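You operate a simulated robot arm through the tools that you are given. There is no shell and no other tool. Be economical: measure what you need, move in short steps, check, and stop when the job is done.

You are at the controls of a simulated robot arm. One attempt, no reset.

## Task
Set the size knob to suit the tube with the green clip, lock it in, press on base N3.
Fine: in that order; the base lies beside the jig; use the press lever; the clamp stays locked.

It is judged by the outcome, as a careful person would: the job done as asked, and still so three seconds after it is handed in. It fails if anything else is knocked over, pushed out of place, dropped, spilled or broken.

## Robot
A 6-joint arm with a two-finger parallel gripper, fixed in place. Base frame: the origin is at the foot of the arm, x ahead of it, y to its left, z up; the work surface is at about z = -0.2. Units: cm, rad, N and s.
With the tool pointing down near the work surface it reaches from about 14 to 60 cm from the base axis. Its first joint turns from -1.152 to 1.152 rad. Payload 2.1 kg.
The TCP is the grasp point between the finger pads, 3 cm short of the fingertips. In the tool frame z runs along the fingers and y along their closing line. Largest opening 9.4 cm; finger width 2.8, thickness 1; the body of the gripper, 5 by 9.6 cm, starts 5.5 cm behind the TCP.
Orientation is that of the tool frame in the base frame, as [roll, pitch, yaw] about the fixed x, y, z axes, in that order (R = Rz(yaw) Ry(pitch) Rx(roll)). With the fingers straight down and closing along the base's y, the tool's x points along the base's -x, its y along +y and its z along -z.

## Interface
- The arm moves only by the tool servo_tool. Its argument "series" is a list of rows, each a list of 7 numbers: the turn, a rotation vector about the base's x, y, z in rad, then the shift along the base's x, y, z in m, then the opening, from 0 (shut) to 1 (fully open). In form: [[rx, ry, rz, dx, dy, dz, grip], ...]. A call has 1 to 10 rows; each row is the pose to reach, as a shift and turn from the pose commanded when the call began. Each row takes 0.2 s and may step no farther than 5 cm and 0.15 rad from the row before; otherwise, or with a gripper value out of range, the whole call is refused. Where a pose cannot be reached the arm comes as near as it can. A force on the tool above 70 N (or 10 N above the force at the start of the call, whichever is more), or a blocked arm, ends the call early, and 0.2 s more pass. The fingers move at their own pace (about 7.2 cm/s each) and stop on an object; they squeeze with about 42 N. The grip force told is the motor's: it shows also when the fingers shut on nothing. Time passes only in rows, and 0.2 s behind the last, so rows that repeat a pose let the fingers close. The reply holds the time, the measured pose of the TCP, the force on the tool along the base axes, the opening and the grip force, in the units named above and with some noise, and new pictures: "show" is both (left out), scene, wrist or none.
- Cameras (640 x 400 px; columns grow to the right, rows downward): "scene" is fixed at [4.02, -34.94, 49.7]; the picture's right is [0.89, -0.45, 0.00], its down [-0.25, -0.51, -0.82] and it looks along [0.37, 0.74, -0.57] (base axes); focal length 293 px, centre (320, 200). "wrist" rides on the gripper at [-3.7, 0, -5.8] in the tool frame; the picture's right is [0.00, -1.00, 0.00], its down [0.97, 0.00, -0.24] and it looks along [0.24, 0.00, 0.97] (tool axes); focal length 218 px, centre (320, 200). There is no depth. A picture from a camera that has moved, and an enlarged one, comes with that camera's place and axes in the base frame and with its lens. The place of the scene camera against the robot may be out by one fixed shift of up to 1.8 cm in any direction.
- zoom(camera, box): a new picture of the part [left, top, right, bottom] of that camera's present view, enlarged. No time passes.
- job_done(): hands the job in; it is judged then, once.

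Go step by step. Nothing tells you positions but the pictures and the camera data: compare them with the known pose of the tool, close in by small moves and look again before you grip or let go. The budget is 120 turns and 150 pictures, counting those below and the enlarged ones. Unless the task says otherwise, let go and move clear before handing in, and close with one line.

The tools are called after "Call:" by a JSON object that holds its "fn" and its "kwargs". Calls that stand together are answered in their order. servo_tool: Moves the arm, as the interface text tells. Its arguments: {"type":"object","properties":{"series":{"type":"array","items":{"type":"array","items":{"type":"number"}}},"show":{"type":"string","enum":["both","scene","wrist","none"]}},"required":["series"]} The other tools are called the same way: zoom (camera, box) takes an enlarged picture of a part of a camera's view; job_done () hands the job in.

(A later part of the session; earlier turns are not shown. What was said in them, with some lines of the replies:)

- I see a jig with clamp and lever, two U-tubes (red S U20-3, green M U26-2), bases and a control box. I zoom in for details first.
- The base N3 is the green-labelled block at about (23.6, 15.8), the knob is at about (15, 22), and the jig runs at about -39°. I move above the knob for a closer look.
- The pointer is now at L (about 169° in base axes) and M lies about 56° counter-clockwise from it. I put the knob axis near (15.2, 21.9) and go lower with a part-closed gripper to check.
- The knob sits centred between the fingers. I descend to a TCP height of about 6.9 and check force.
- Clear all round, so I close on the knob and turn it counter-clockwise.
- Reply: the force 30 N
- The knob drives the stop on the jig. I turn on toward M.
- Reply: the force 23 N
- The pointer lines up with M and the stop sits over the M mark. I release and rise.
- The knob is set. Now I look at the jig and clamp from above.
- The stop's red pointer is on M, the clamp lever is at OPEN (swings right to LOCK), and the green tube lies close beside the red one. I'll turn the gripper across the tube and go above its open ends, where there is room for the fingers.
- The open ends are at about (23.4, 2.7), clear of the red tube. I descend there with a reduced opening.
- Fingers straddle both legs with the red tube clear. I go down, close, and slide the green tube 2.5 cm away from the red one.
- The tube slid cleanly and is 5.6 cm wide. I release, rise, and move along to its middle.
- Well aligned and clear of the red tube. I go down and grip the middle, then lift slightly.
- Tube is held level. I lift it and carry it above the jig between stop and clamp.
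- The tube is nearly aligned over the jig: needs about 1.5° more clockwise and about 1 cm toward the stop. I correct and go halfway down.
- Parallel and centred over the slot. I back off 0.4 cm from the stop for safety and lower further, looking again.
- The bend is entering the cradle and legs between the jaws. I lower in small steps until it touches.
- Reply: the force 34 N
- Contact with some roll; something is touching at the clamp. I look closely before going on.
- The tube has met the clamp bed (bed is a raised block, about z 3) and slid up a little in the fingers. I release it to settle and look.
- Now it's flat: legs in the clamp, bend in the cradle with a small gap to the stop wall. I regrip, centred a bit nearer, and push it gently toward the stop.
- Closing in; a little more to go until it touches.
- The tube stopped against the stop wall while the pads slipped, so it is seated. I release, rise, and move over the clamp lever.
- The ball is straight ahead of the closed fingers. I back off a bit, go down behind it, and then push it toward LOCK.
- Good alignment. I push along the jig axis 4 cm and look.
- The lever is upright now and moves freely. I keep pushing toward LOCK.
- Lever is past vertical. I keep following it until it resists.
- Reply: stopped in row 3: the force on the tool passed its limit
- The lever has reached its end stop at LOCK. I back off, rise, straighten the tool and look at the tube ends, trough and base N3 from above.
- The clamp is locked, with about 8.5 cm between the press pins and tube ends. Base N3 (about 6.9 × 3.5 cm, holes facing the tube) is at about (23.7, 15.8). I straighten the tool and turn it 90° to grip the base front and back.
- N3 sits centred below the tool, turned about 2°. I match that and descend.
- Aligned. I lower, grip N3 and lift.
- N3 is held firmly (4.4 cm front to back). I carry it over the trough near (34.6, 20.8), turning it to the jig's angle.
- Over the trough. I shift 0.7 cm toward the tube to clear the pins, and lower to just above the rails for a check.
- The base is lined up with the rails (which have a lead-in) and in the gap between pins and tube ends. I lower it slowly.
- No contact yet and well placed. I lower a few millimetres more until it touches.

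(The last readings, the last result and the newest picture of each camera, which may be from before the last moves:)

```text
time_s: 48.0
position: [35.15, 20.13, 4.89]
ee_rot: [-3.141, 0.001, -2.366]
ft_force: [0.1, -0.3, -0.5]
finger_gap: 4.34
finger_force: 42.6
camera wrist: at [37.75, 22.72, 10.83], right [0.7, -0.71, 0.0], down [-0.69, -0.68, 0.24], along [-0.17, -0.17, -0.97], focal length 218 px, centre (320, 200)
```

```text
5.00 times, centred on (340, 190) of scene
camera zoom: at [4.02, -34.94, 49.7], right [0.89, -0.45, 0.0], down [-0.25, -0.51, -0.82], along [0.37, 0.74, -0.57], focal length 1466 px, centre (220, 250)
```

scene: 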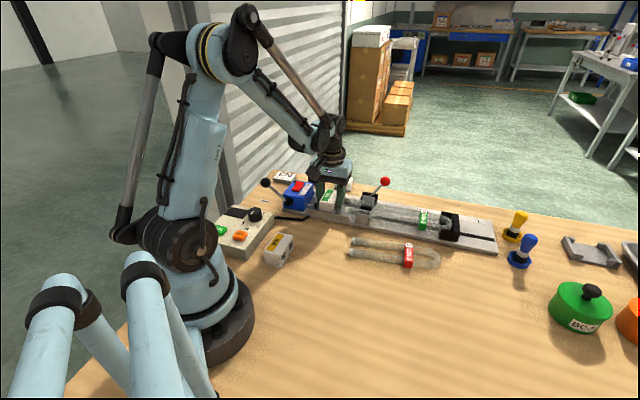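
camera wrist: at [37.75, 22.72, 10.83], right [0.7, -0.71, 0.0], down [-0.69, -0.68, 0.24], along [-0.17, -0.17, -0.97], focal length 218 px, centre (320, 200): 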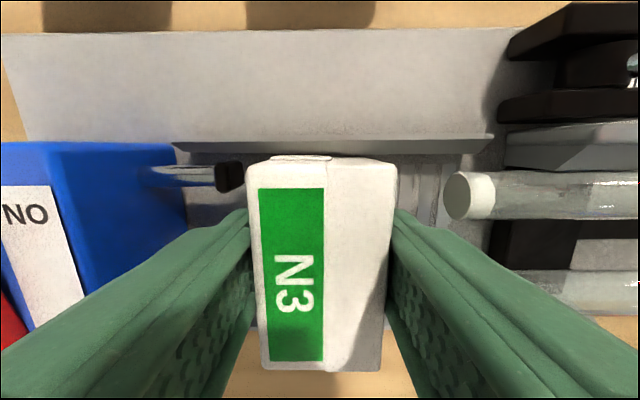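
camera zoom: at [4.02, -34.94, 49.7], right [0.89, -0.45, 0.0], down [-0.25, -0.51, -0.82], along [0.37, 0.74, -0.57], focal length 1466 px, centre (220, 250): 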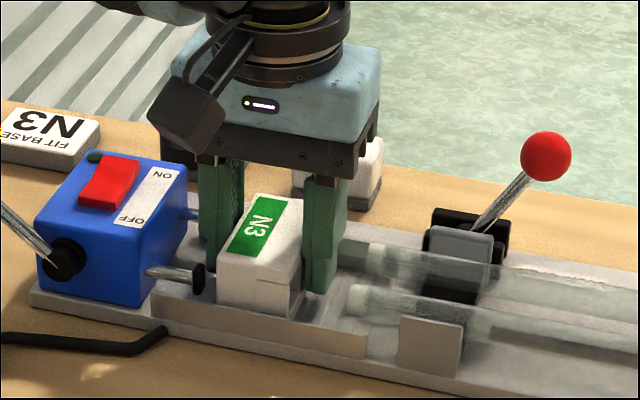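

Call:
{"fn": "servo_tool", "kwargs": {"series": [[0, 0, 0, 0, 0, -0.0015, 0.1], [0, 0, 0, 0, 0, -0.003, 0.1], [0, 0, 0, 0, 0, -0.003, 0.1]], "show": "none"}}

Call:
{"fn": "servo_tool", "kwargs": {"series": [[0, 0, 0, 0, 0, -0.0015, 0.1], [0, 0, 0, 0, 0, -0.0015, 0.1]], "show": "none"}}

```text
time_s: 48.8
position: [35.15, 20.15, 4.68]
ee_rot: [3.141, 0.0, -2.367]
ft_force: [-2.7, 0.9, 36.9]
finger_gap: 4.37
finger_force: 41.9
```

```text
time_s: 49.4
position: [35.11, 20.16, 4.54]
ee_rot: [3.141, 0.001, -2.368]
ft_force: [-0.6, 2.6, 38.6]
finger_gap: 4.34
finger_force: 42.0
```

It is down on the trough floor. I release with a small opening and look.

Call:
{"fn": "servo_tool", "kwargs": {"series": [[0, 0, 0, 0, 0, 0.002, 0.1], [0, 0, 0, 0, 0, 0.002, 0.56], [0, 0, 0, 0, 0, 0.002, 0.56], [0, 0, 0, 0, 0, 0.03, 0.56], [0, 0, 0, 0, 0, 0.07, 0.56], [0, 0, 0, 0, 0, 0.1, 0.56], [0, 0, 0, 0, 0, 0.1, 0.56]]}}

Call:
{"fn": "zoom", "kwargs": {"camera": "scene", "box": [280, 150, 400, 230]}}

Call:
{"fn": "zoom", "kwargs": {"camera": "wrist", "box": [160, 100, 480, 300]}}

```text
time_s: 51.0
position: [35.22, 20.27, 14.64]
ee_rot: [-3.14, 0.0, -2.367]
ft_force: [-0.6, 0.0, -0.9]
finger_gap: 5.27
finger_force: 0.0
camera wrist: at [37.79, 22.72, 20.43], right [0.7, -0.71, 0.0], down [-0.69, -0.68, 0.24], along [-0.17, -0.17, -0.97], focal length 218 px, centre (320, 200)
```

scene: 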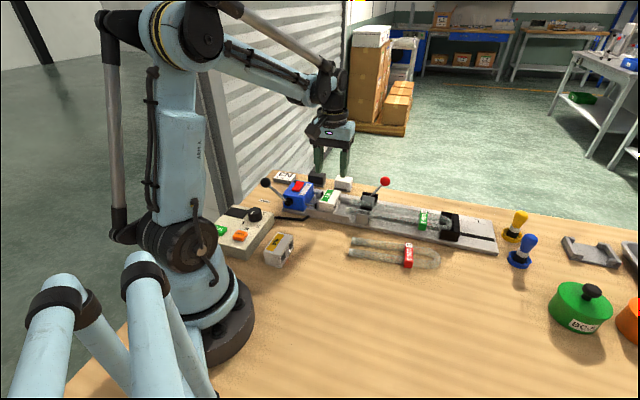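
wrist: 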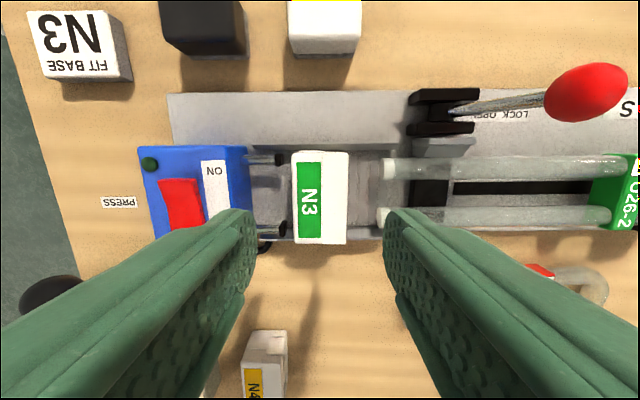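

```text
5.00 times, centred on (340, 190) of scene
camera zoom: at [4.02, -34.94, 49.7], right [0.89, -0.45, 0.0], down [-0.25, -0.51, -0.82], along [0.37, 0.74, -0.57], focal length 1466 px, centre (220, 250)
```

zoom: 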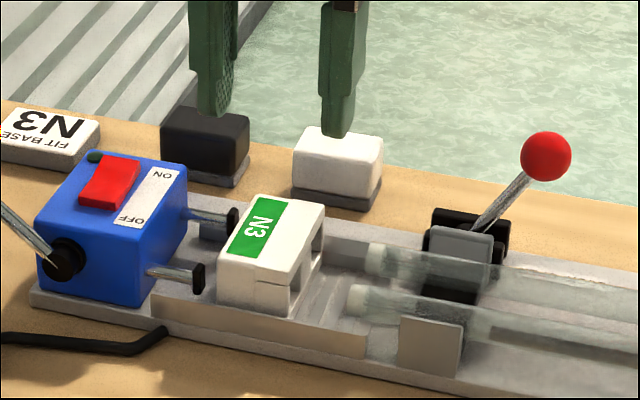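

```text
2.00 times, centred on (320, 200) of wrist
camera zoom: at [37.79, 22.72, 20.43], right [0.7, -0.71, 0.0], down [-0.69, -0.68, 0.24], along [-0.17, -0.17, -0.97], focal length 436 px, centre (320, 200)
```

zoom: 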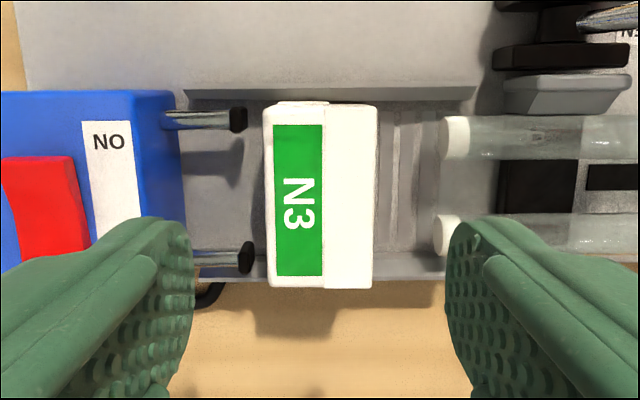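

N3 is seated in the trough, in line with the tube (within a millimetre) and in front of the press pins. Now I go over the press lever's black ball, turning the gripper back.

Call:
{"fn": "servo_tool", "kwargs": {"series": [[0, 0, -0.14, -0.01, 0.005, 0.02, 0.56], [0, 0, -0.28, -0.03, 0.015, 0.035, 0.56], [0, 0, -0.42, -0.05, 0.025, 0.035, 0.56], [0, 0, -0.56, -0.07, 0.035, 0.035, 0.56], [0, 0, -0.7, -0.09, 0.045, 0.035, 0.56], [0, 0, -0.84, -0.11, 0.055, 0.035, 0.56], [0, 0, -0.98, -0.13, 0.065, 0.035, 0.56], [0, 0, -1.12, -0.15, 0.073, 0.035, 0.56], [0, 0, -1.26, -0.15, 0.073, 0.035, 0.56], [0, 0, -1.4, -0.15, 0.073, 0.035, 0.56]], "show": "none"}}

Call:
{"fn": "servo_tool", "kwargs": {"series": [[0, 0, -0.14, 0, 0, 0, 0.56], [0, 0, -0.171, 0, 0, 0, 0.56], [0, 0, -0.171, 0, 0, 0, 0.56]]}}

```text
time_s: 53.2
position: [20.07, 27.47, 18.01]
ee_rot: [-3.141, -0.001, 2.512]
ft_force: [-0.6, -0.6, 0.5]
finger_gap: 5.25
finger_force: 0.0
```

```text
time_s: 54.0
position: [20.08, 27.52, 18.04]
ee_rot: [3.141, -0.001, 2.344]
ft_force: [-0.2, 0.6, 0.1]
finger_gap: 5.25
finger_force: 0.1
camera wrist: at [22.68, 24.78, 23.88], right [-0.72, -0.7, 0.0], down [-0.68, 0.69, 0.24], along [-0.17, 0.17, -0.97], focal length 218 px, centre (320, 200)
```

scene: 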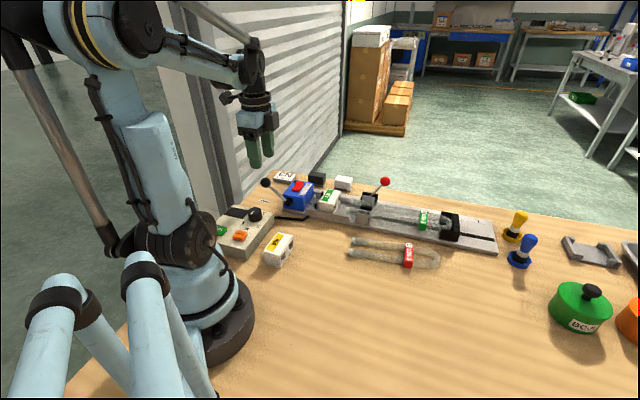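
wrist: 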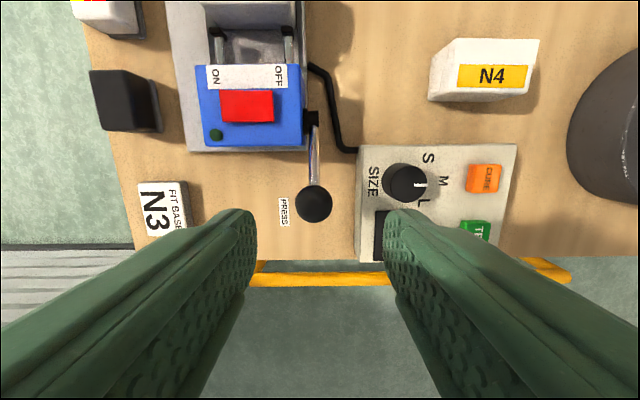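

The press lever ball is at about (20.4, 27.7, 9.5), leaning back from its hub. I'll go behind it with closed fingers, and push it forward as I did with the clamp lever.

Call:
{"fn": "servo_tool", "kwargs": {"series": [[0, 0, 0, -0.012, 0.014, 0, 0.3], [0, 0, 0, -0.021, 0.025, 0, 0], [0, 0, 0, -0.021, 0.025, -0.02, 0], [0, 0, 0, -0.021, 0.025, -0.05, 0], [0, 0, 0, -0.021, 0.025, -0.07, 0], [0, 0, 0, -0.021, 0.025, -0.07, 0]]}}

```text
time_s: 55.4
position: [18.16, 30.0, 11.01]
ee_rot: [3.142, 0.0, 2.344]
ft_force: [0.1, -0.2, -0.1]
finger_gap: 0.0
finger_force: 33.5
camera wrist: at [20.64, 27.28, 16.84], right [-0.72, -0.7, 0.0], down [-0.68, 0.69, 0.24], along [-0.17, 0.17, -0.97], focal length 218 px, centre (320, 200)
```

scene: 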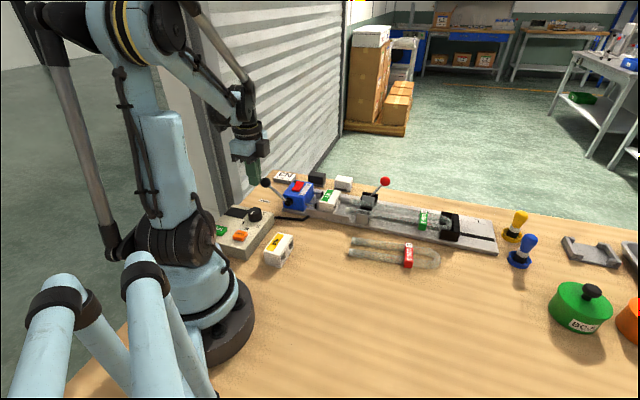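
wrist: 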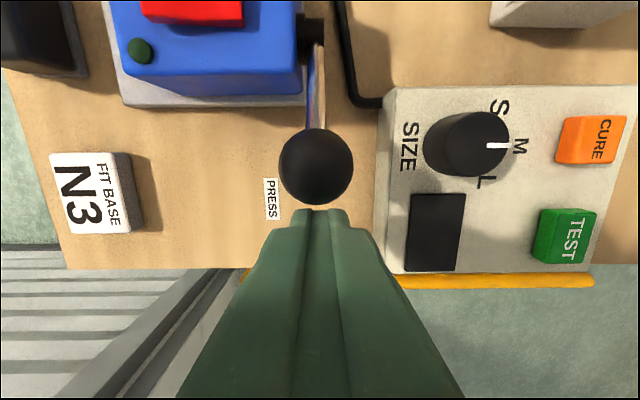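

Aligned behind the ball. I push forward step by step.

Call:
{"fn": "servo_tool", "kwargs": {"series": [[0, 0, 0, 0.005, -0.005, 0, 0], [0, 0, 0, 0.01, -0.01, 0, 0], [0, 0, 0, 0.015, -0.015, 0, 0], [0, 0, 0, 0.02, -0.02, 0, 0], [0, 0, 0, 0.025, -0.025, 0, 0], [0, 0, 0, 0.025, -0.025, 0, 0]]}}

Call:
{"fn": "zoom", "kwargs": {"camera": "scene", "box": [250, 150, 390, 240]}}

```text
time_s: 56.1
position: [18.29, 29.76, 11.06]
ee_rot: [3.142, -0.037, 2.358]
ft_force: [-6.4, 4.8, -0.7]
finger_gap: 0.02
finger_force: 33.1
stopped in row 3: the force on the tool passed its limit (the readings are from after the stop); the commanded pose is now the measured one
camera wrist: at [21.03, 26.97, 16.8], right [-0.71, -0.71, 0.0], down [-0.68, 0.68, 0.27], along [-0.19, 0.19, -0.96], focal length 218 px, centre (320, 200)
```

scene: 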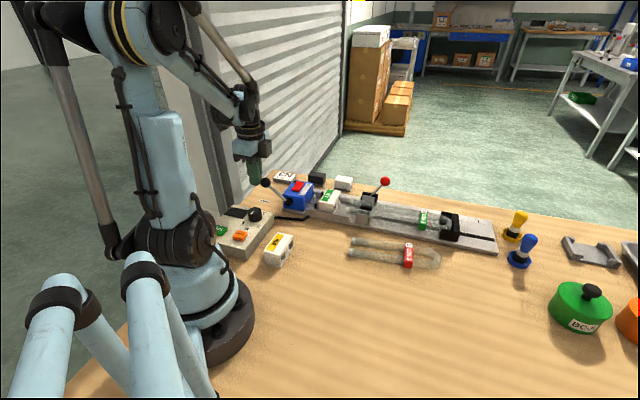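
wrist: 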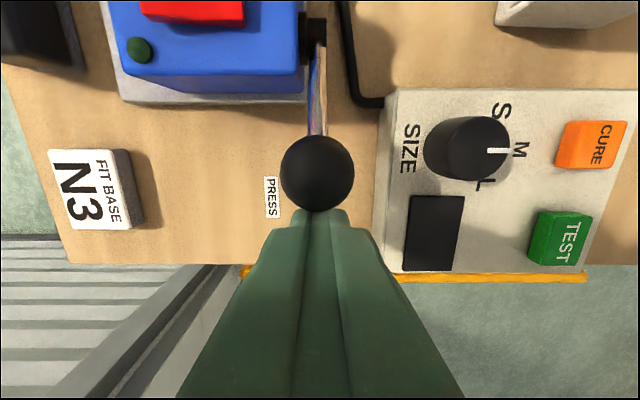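

```text
4.44 times, centred on (320, 195) of scene
camera zoom: at [4.02, -34.94, 49.7], right [0.89, -0.45, 0.0], down [-0.25, -0.51, -0.82], along [0.37, 0.74, -0.57], focal length 1304 px, centre (320, 222)
```

zoom: 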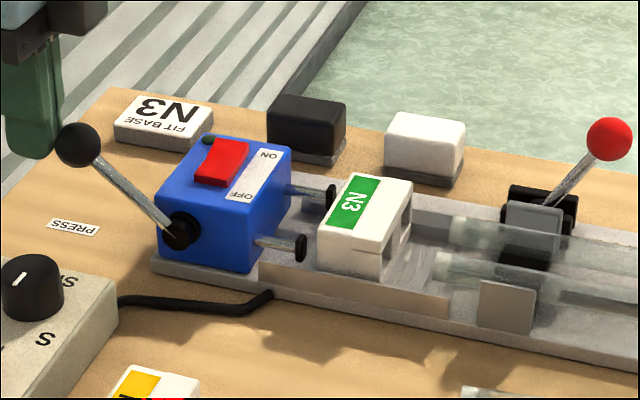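

Forward is the lever's end stop, so the press works downward. I back off, rise and come above the ball.

Call:
{"fn": "servo_tool", "kwargs": {"series": [[0, 0, 0, -0.005, 0.005, 0, 0], [-0.026, -0.026, -0.014, -0.005, 0.005, 0.03, 0], [-0.026, -0.026, -0.014, -0.005, 0.005, 0.05, 0], [-0.026, -0.026, -0.014, 0.01, -0.008, 0.05, 0], [-0.026, -0.026, -0.014, 0.02, -0.02, 0.05, 0], [-0.026, -0.026, -0.014, 0.02, -0.02, 0.05, 0]]}}

```text
time_s: 57.5
position: [20.38, 27.75, 16.05]
ee_rot: [-3.142, 0.004, 2.342]
ft_force: [-0.2, 1.0, 0.1]
finger_gap: 0.0
finger_force: 32.5
camera wrist: at [22.89, 25.03, 21.94], right [-0.72, -0.7, 0.0], down [-0.68, 0.7, 0.24], along [-0.16, 0.17, -0.97], focal length 218 px, centre (320, 200)
```

scene: 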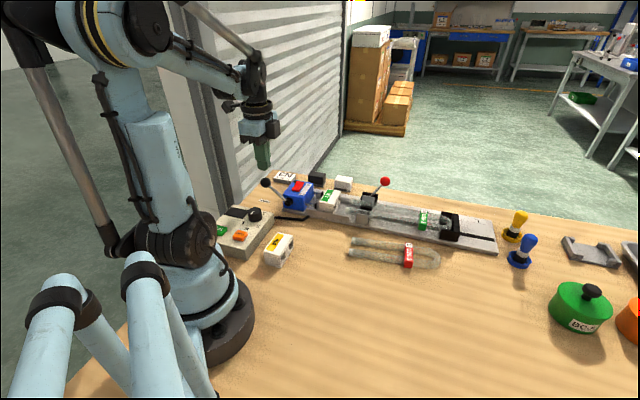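
wrist: 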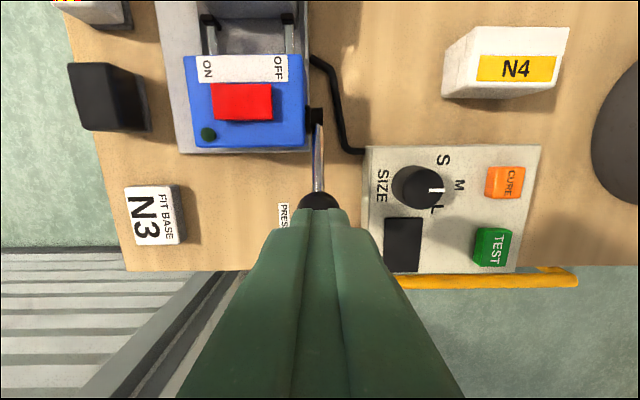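

Now I press down on the ball, following its arc, and check the pins.

Call:
{"fn": "servo_tool", "kwargs": {"series": [[0, 0, 0, 0, 0, -0.015, 0], [0, 0, 0, 0, 0, -0.023, 0], [0, 0, 0, -0.001, 0.001, -0.027, 0], [0, 0, 0, -0.003, 0.003, -0.031, 0], [0, 0, 0, -0.0045, 0.0045, -0.035, 0], [0, 0, 0, -0.0065, 0.0065, -0.039, 0], [0, 0, 0, -0.0085, 0.0085, -0.043, 0], [0, 0, 0, -0.0085, 0.0085, -0.043, 0]]}}

Call:
{"fn": "zoom", "kwargs": {"camera": "scene", "box": [250, 150, 390, 240]}}

```text
time_s: 59.3
position: [19.5, 28.57, 11.77]
ee_rot: [3.141, 0.005, 2.344]
ft_force: [0.4, 0.1, 0.5]
finger_gap: 0.04
finger_force: 33.4
camera wrist: at [22.03, 25.89, 17.59], right [-0.72, -0.7, 0.0], down [-0.68, 0.7, 0.24], along [-0.16, 0.17, -0.97], focal length 218 px, centre (320, 200)
```

scene: 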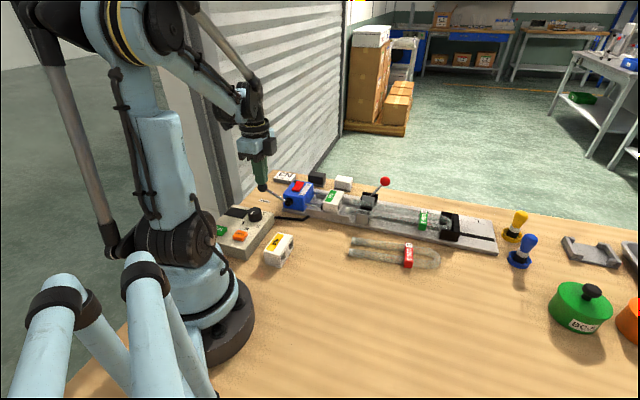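
wrist: 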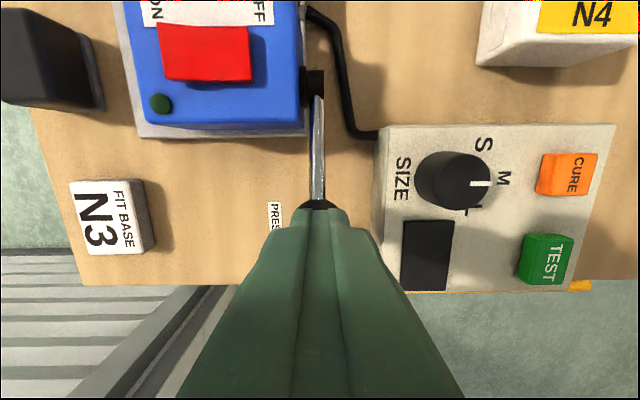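

```text
4.44 times, centred on (320, 195) of scene
camera zoom: at [4.02, -34.94, 49.7], right [0.89, -0.45, 0.0], down [-0.25, -0.51, -0.82], along [0.37, 0.74, -0.57], focal length 1304 px, centre (320, 222)
```

zoom: 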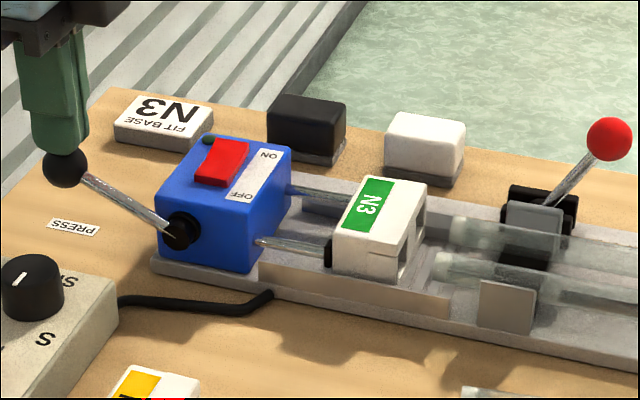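

The lever moves down and the pins are pushing N3 toward the tube. I continue.

Call:
{"fn": "servo_tool", "kwargs": {"series": [[0, 0, 0, -0.001, 0.001, -0.003, 0], [0, 0, 0, -0.002, 0.002, -0.007, 0], [0, 0, 0, -0.003, 0.003, -0.011, 0], [0, 0, 0, -0.004, 0.004, -0.015, 0], [0, 0, 0, -0.005, 0.005, -0.019, 0], [0, 0, 0, -0.005, 0.005, -0.019, 0]]}}

Call:
{"fn": "zoom", "kwargs": {"camera": "scene", "box": [250, 150, 390, 240]}}

```text
time_s: 60.7
position: [18.99, 29.11, 9.88]
ee_rot: [3.141, 0.006, 2.342]
ft_force: [-0.9, -0.2, 2.4]
finger_gap: 0.02
finger_force: 32.8
camera wrist: at [21.49, 26.39, 15.73], right [-0.72, -0.7, 0.0], down [-0.68, 0.7, 0.24], along [-0.16, 0.17, -0.97], focal length 218 px, centre (320, 200)
```

scene: 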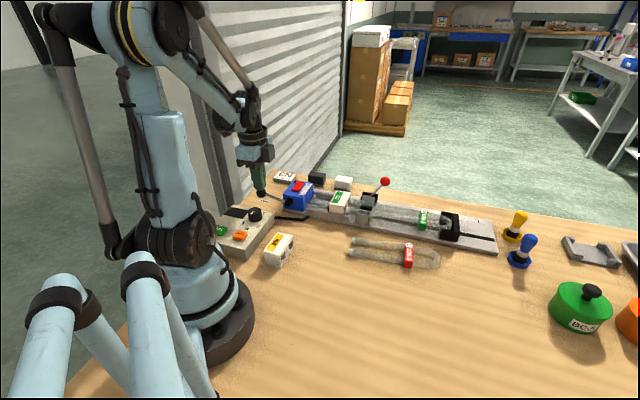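
wrist: 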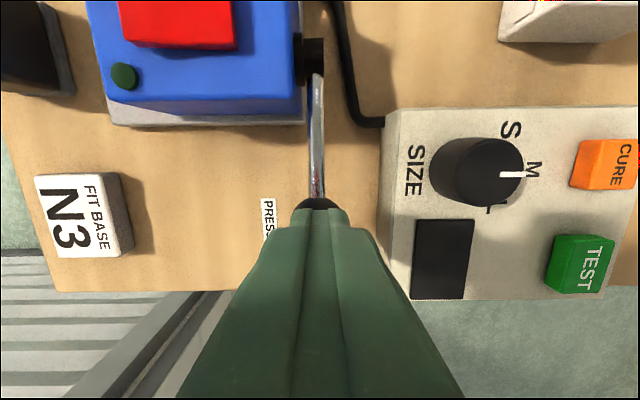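

```text
4.44 times, centred on (320, 195) of scene
camera zoom: at [4.02, -34.94, 49.7], right [0.89, -0.45, 0.0], down [-0.25, -0.51, -0.82], along [0.37, 0.74, -0.57], focal length 1304 px, centre (320, 222)
```

zoom: 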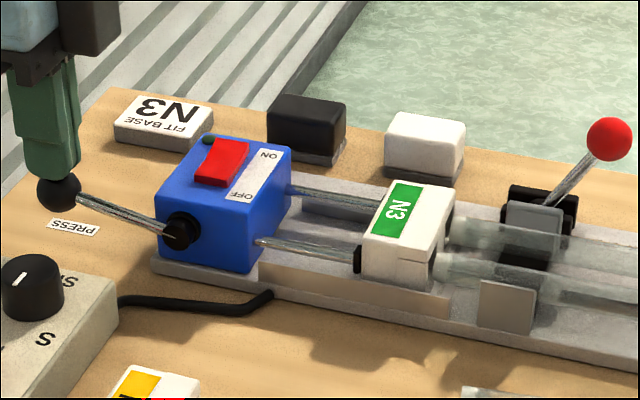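

The base has reached the tube ends, lined up with the legs. I press on.

Call:
{"fn": "servo_tool", "kwargs": {"series": [[0, 0, 0, -0.0005, 0.0005, -0.004, 0], [0, 0, 0, -0.001, 0.001, -0.008, 0], [0, 0, 0, -0.0015, 0.0015, -0.012, 0], [0, 0, 0, -0.0015, 0.0015, -0.012, 0]]}}

Call:
{"fn": "zoom", "kwargs": {"camera": "scene", "box": [250, 150, 390, 240]}}

```text
time_s: 61.7
position: [18.79, 29.24, 8.68]
ee_rot: [-3.141, 0.005, 2.343]
ft_force: [0.3, 0.3, 2.1]
finger_gap: 0.02
finger_force: 33.4
camera wrist: at [21.36, 26.56, 14.56], right [-0.72, -0.7, 0.0], down [-0.68, 0.7, 0.24], along [-0.16, 0.17, -0.97], focal length 218 px, centre (320, 200)
```

scene: 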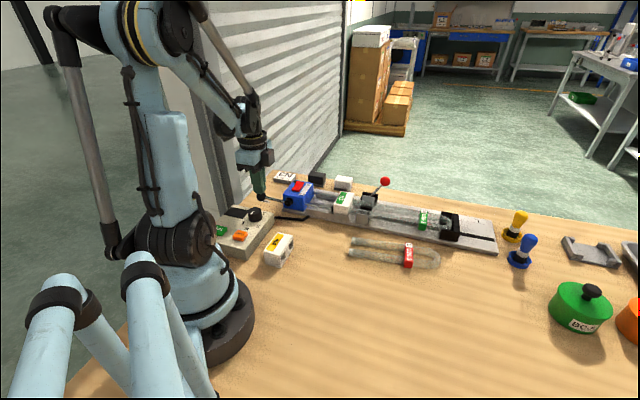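
wrist: 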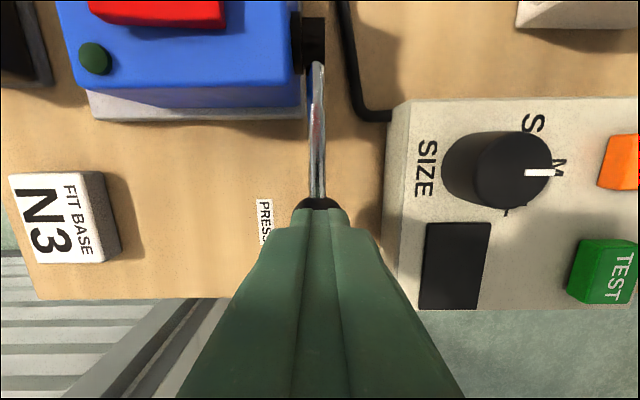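

```text
4.44 times, centred on (320, 195) of scene
camera zoom: at [4.02, -34.94, 49.7], right [0.89, -0.45, 0.0], down [-0.25, -0.51, -0.82], along [0.37, 0.74, -0.57], focal length 1304 px, centre (320, 222)
```

zoom: 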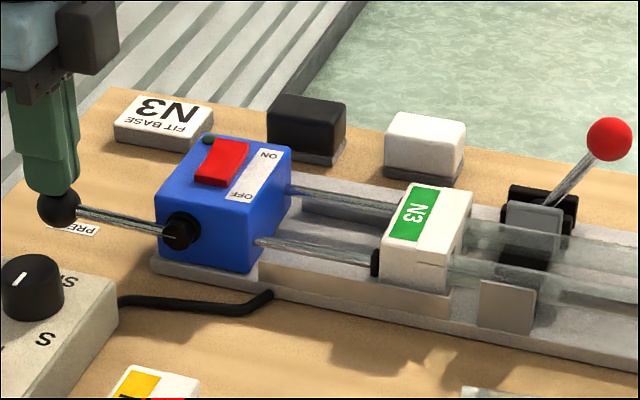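

The base is sliding onto the tube. I continue to the end of the stroke.

Call:
{"fn": "servo_tool", "kwargs": {"series": [[0, 0, 0, 0, 0, -0.004, 0], [0, 0, 0, 0, 0, -0.008, 0], [0, 0, 0, 0, 0, -0.012, 0], [0, 0, 0, 0, 0, -0.012, 0]]}}

Call:
{"fn": "zoom", "kwargs": {"camera": "scene", "box": [250, 150, 390, 240]}}

```text
time_s: 62.3
position: [18.83, 29.25, 8.25]
ee_rot: [-3.135, 0.005, 2.341]
ft_force: [-2.1, -2.5, 44.1]
finger_gap: 0.02
finger_force: 32.9
stopped in row 3: the force on the tool passed its limit (the readings are from after the stop); the commanded pose is now the measured one
camera wrist: at [21.39, 26.6, 14.07], right [-0.72, -0.7, 0.01], down [-0.68, 0.7, 0.24], along [-0.17, 0.17, -0.97], focal length 218 px, centre (320, 200)
```

scene: 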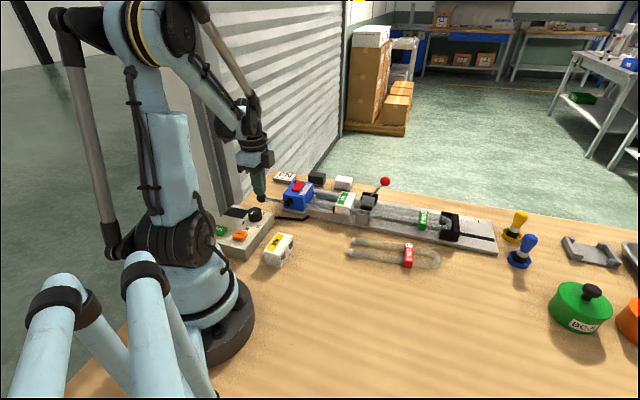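
wrist: 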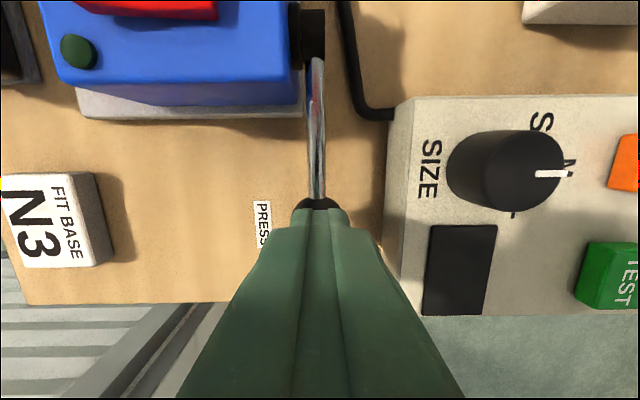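

```text
4.44 times, centred on (320, 195) of scene
camera zoom: at [4.01, -34.95, 49.69], right [0.89, -0.45, 0.0], down [-0.25, -0.51, -0.82], along [0.37, 0.74, -0.57], focal length 1304 px, centre (320, 222)
```

zoom: 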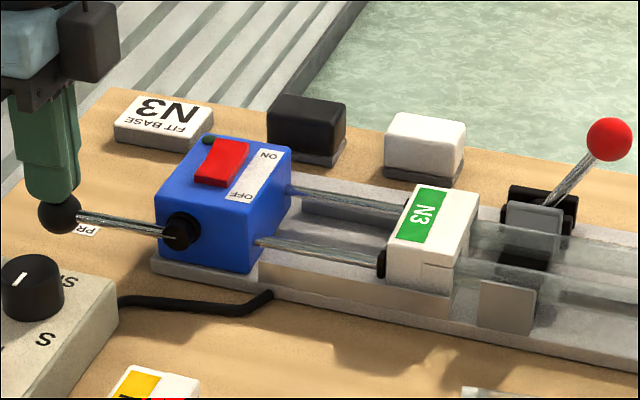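

Strong resistance. I press once more in small steps to see whether the base still advances or is fully home.

Call:
{"fn": "servo_tool", "kwargs": {"series": [[0, 0, 0, 0, 0, -0.002, 0], [0, 0, 0, 0, 0, -0.004, 0], [0, 0, 0, 0, 0, -0.006, 0], [0, 0, 0, 0, 0, -0.008, 0]]}}

Call:
{"fn": "zoom", "kwargs": {"camera": "scene", "box": [300, 160, 400, 230]}}

```text
time_s: 62.7
position: [18.78, 29.26, 8.31]
ee_rot: [-3.133, 0.005, 2.343]
ft_force: [-2.8, -2.7, 41.3]
finger_gap: 0.0
finger_force: 33.2
stopped in row 1: the force on the tool passed its limit (the readings are from after the stop); the commanded pose is now the measured one
camera wrist: at [21.4, 26.62, 14.07], right [-0.72, -0.7, 0.01], down [-0.68, 0.7, 0.23], along [-0.17, 0.16, -0.97], focal length 218 px, centre (320, 200)
```

scene: 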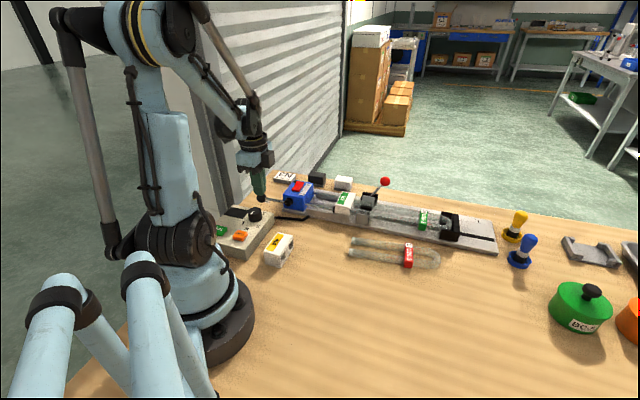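
wrist: 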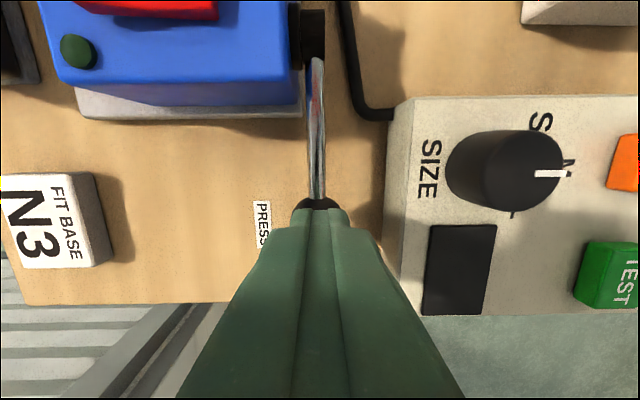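

```text
5.71 times, centred on (350, 195) of scene
camera zoom: at [4.01, -34.95, 49.69], right [0.89, -0.45, 0.0], down [-0.25, -0.51, -0.82], along [0.37, 0.74, -0.57], focal length 1676 px, centre (149, 229)
```

zoom: 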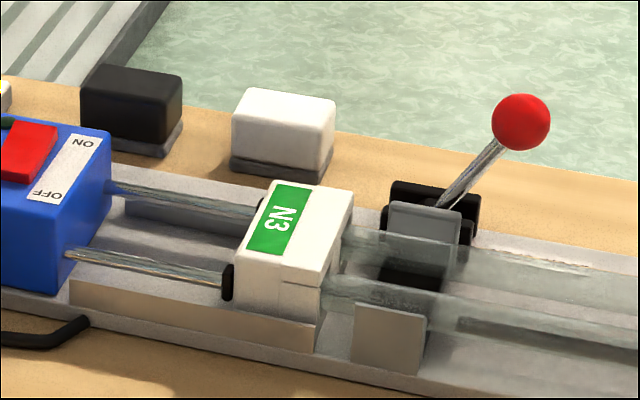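

The lever is level and blocked, with the base on the tube ends. I lift off the lever and inspect from above.

Call:
{"fn": "servo_tool", "kwargs": {"series": [[0, 0, 0, 0, 0, 0.03, 0], [0, 0, 0, 0, 0, 0.07, 0], [0, 0, 0, 0, 0, 0.11, 0], [0, 0, 0, 0.03, -0.03, 0.12, 0], [0, 0, 0, 0.06, -0.06, 0.12, 0], [0, 0, 0, 0.09, -0.09, 0.12, 0], [0, 0, 0, 0.12, -0.1, 0.12, 0], [0, 0, 0, 0.14, -0.1, 0.12, 0], [0, 0, 0, 0.14, -0.1, 0.12, 0]]}}

Call:
{"fn": "zoom", "kwargs": {"camera": "scene", "box": [240, 160, 400, 240]}}

Call:
{"fn": "zoom", "kwargs": {"camera": "wrist", "box": [160, 0, 400, 200]}}

```text
time_s: 64.7
position: [32.68, 19.24, 20.13]
ee_rot: [-3.134, 0.005, 2.343]
ft_force: [-0.2, 0.8, -0.1]
finger_gap: 0.0
finger_force: 32.9
camera wrist: at [35.41, 16.47, 26.0], right [-0.72, -0.7, 0.01], down [-0.68, 0.7, 0.24], along [-0.17, 0.16, -0.97], focal length 218 px, centre (320, 200)
```

scene: 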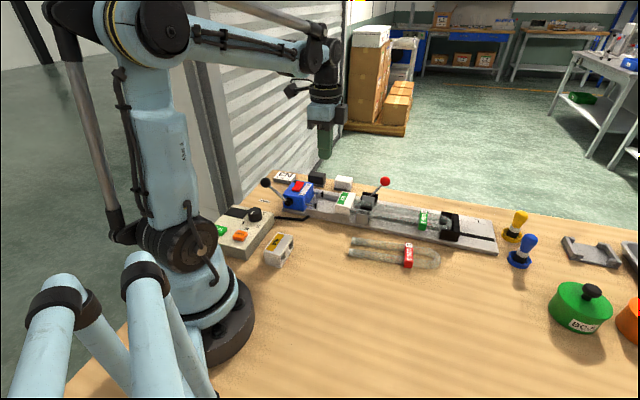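
wrist: 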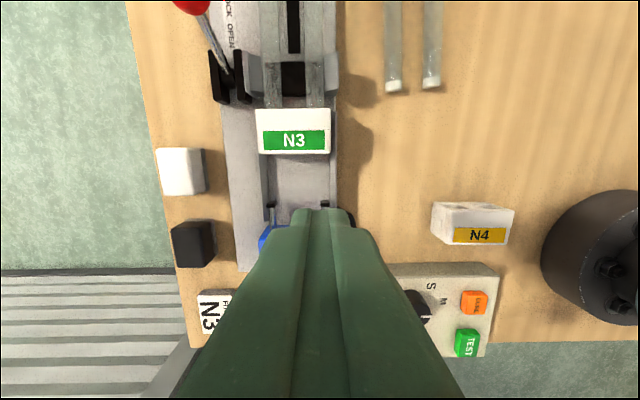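

```text
4.00 times, centred on (320, 200) of scene
camera zoom: at [4.02, -34.94, 49.7], right [0.89, -0.45, 0.0], down [-0.25, -0.51, -0.82], along [0.37, 0.74, -0.57], focal length 1173 px, centre (320, 200)
```

zoom: 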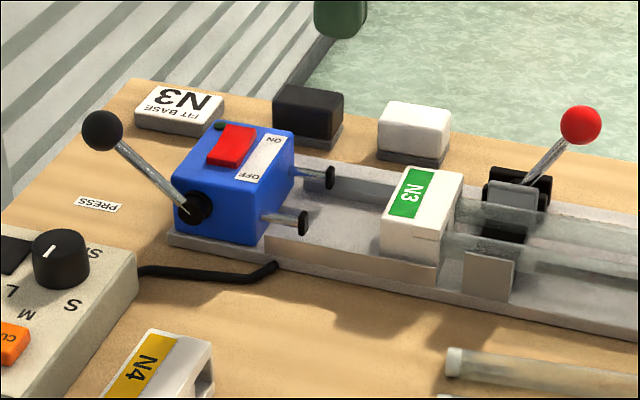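

```text
2.00 times, centred on (280, 100) of wrist
camera zoom: at [35.41, 16.47, 26.0], right [-0.72, -0.7, 0.01], down [-0.68, 0.7, 0.24], along [-0.17, 0.16, -0.97], focal length 436 px, centre (400, 400)
```

zoom: 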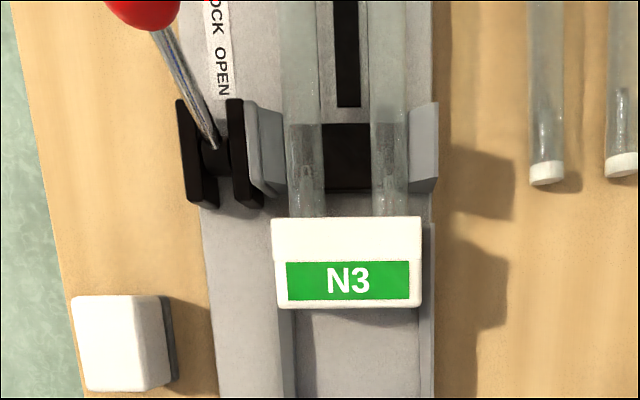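

N3 sits fully on both tube ends. The press lever has sprung back and the clamp lever is still at LOCK. The stop is at M, nothing else was disturbed and the arm is clear, so I hand in.

Call:
{"fn": "job_done", "kwargs": {}}

```text
The job is handed in.
```

I set the size knob to M, locked the green-clip tube (U26-2) in the jig, and pressed base N3 onto its ends with the press lever. The clamp was still locked when I handed in.
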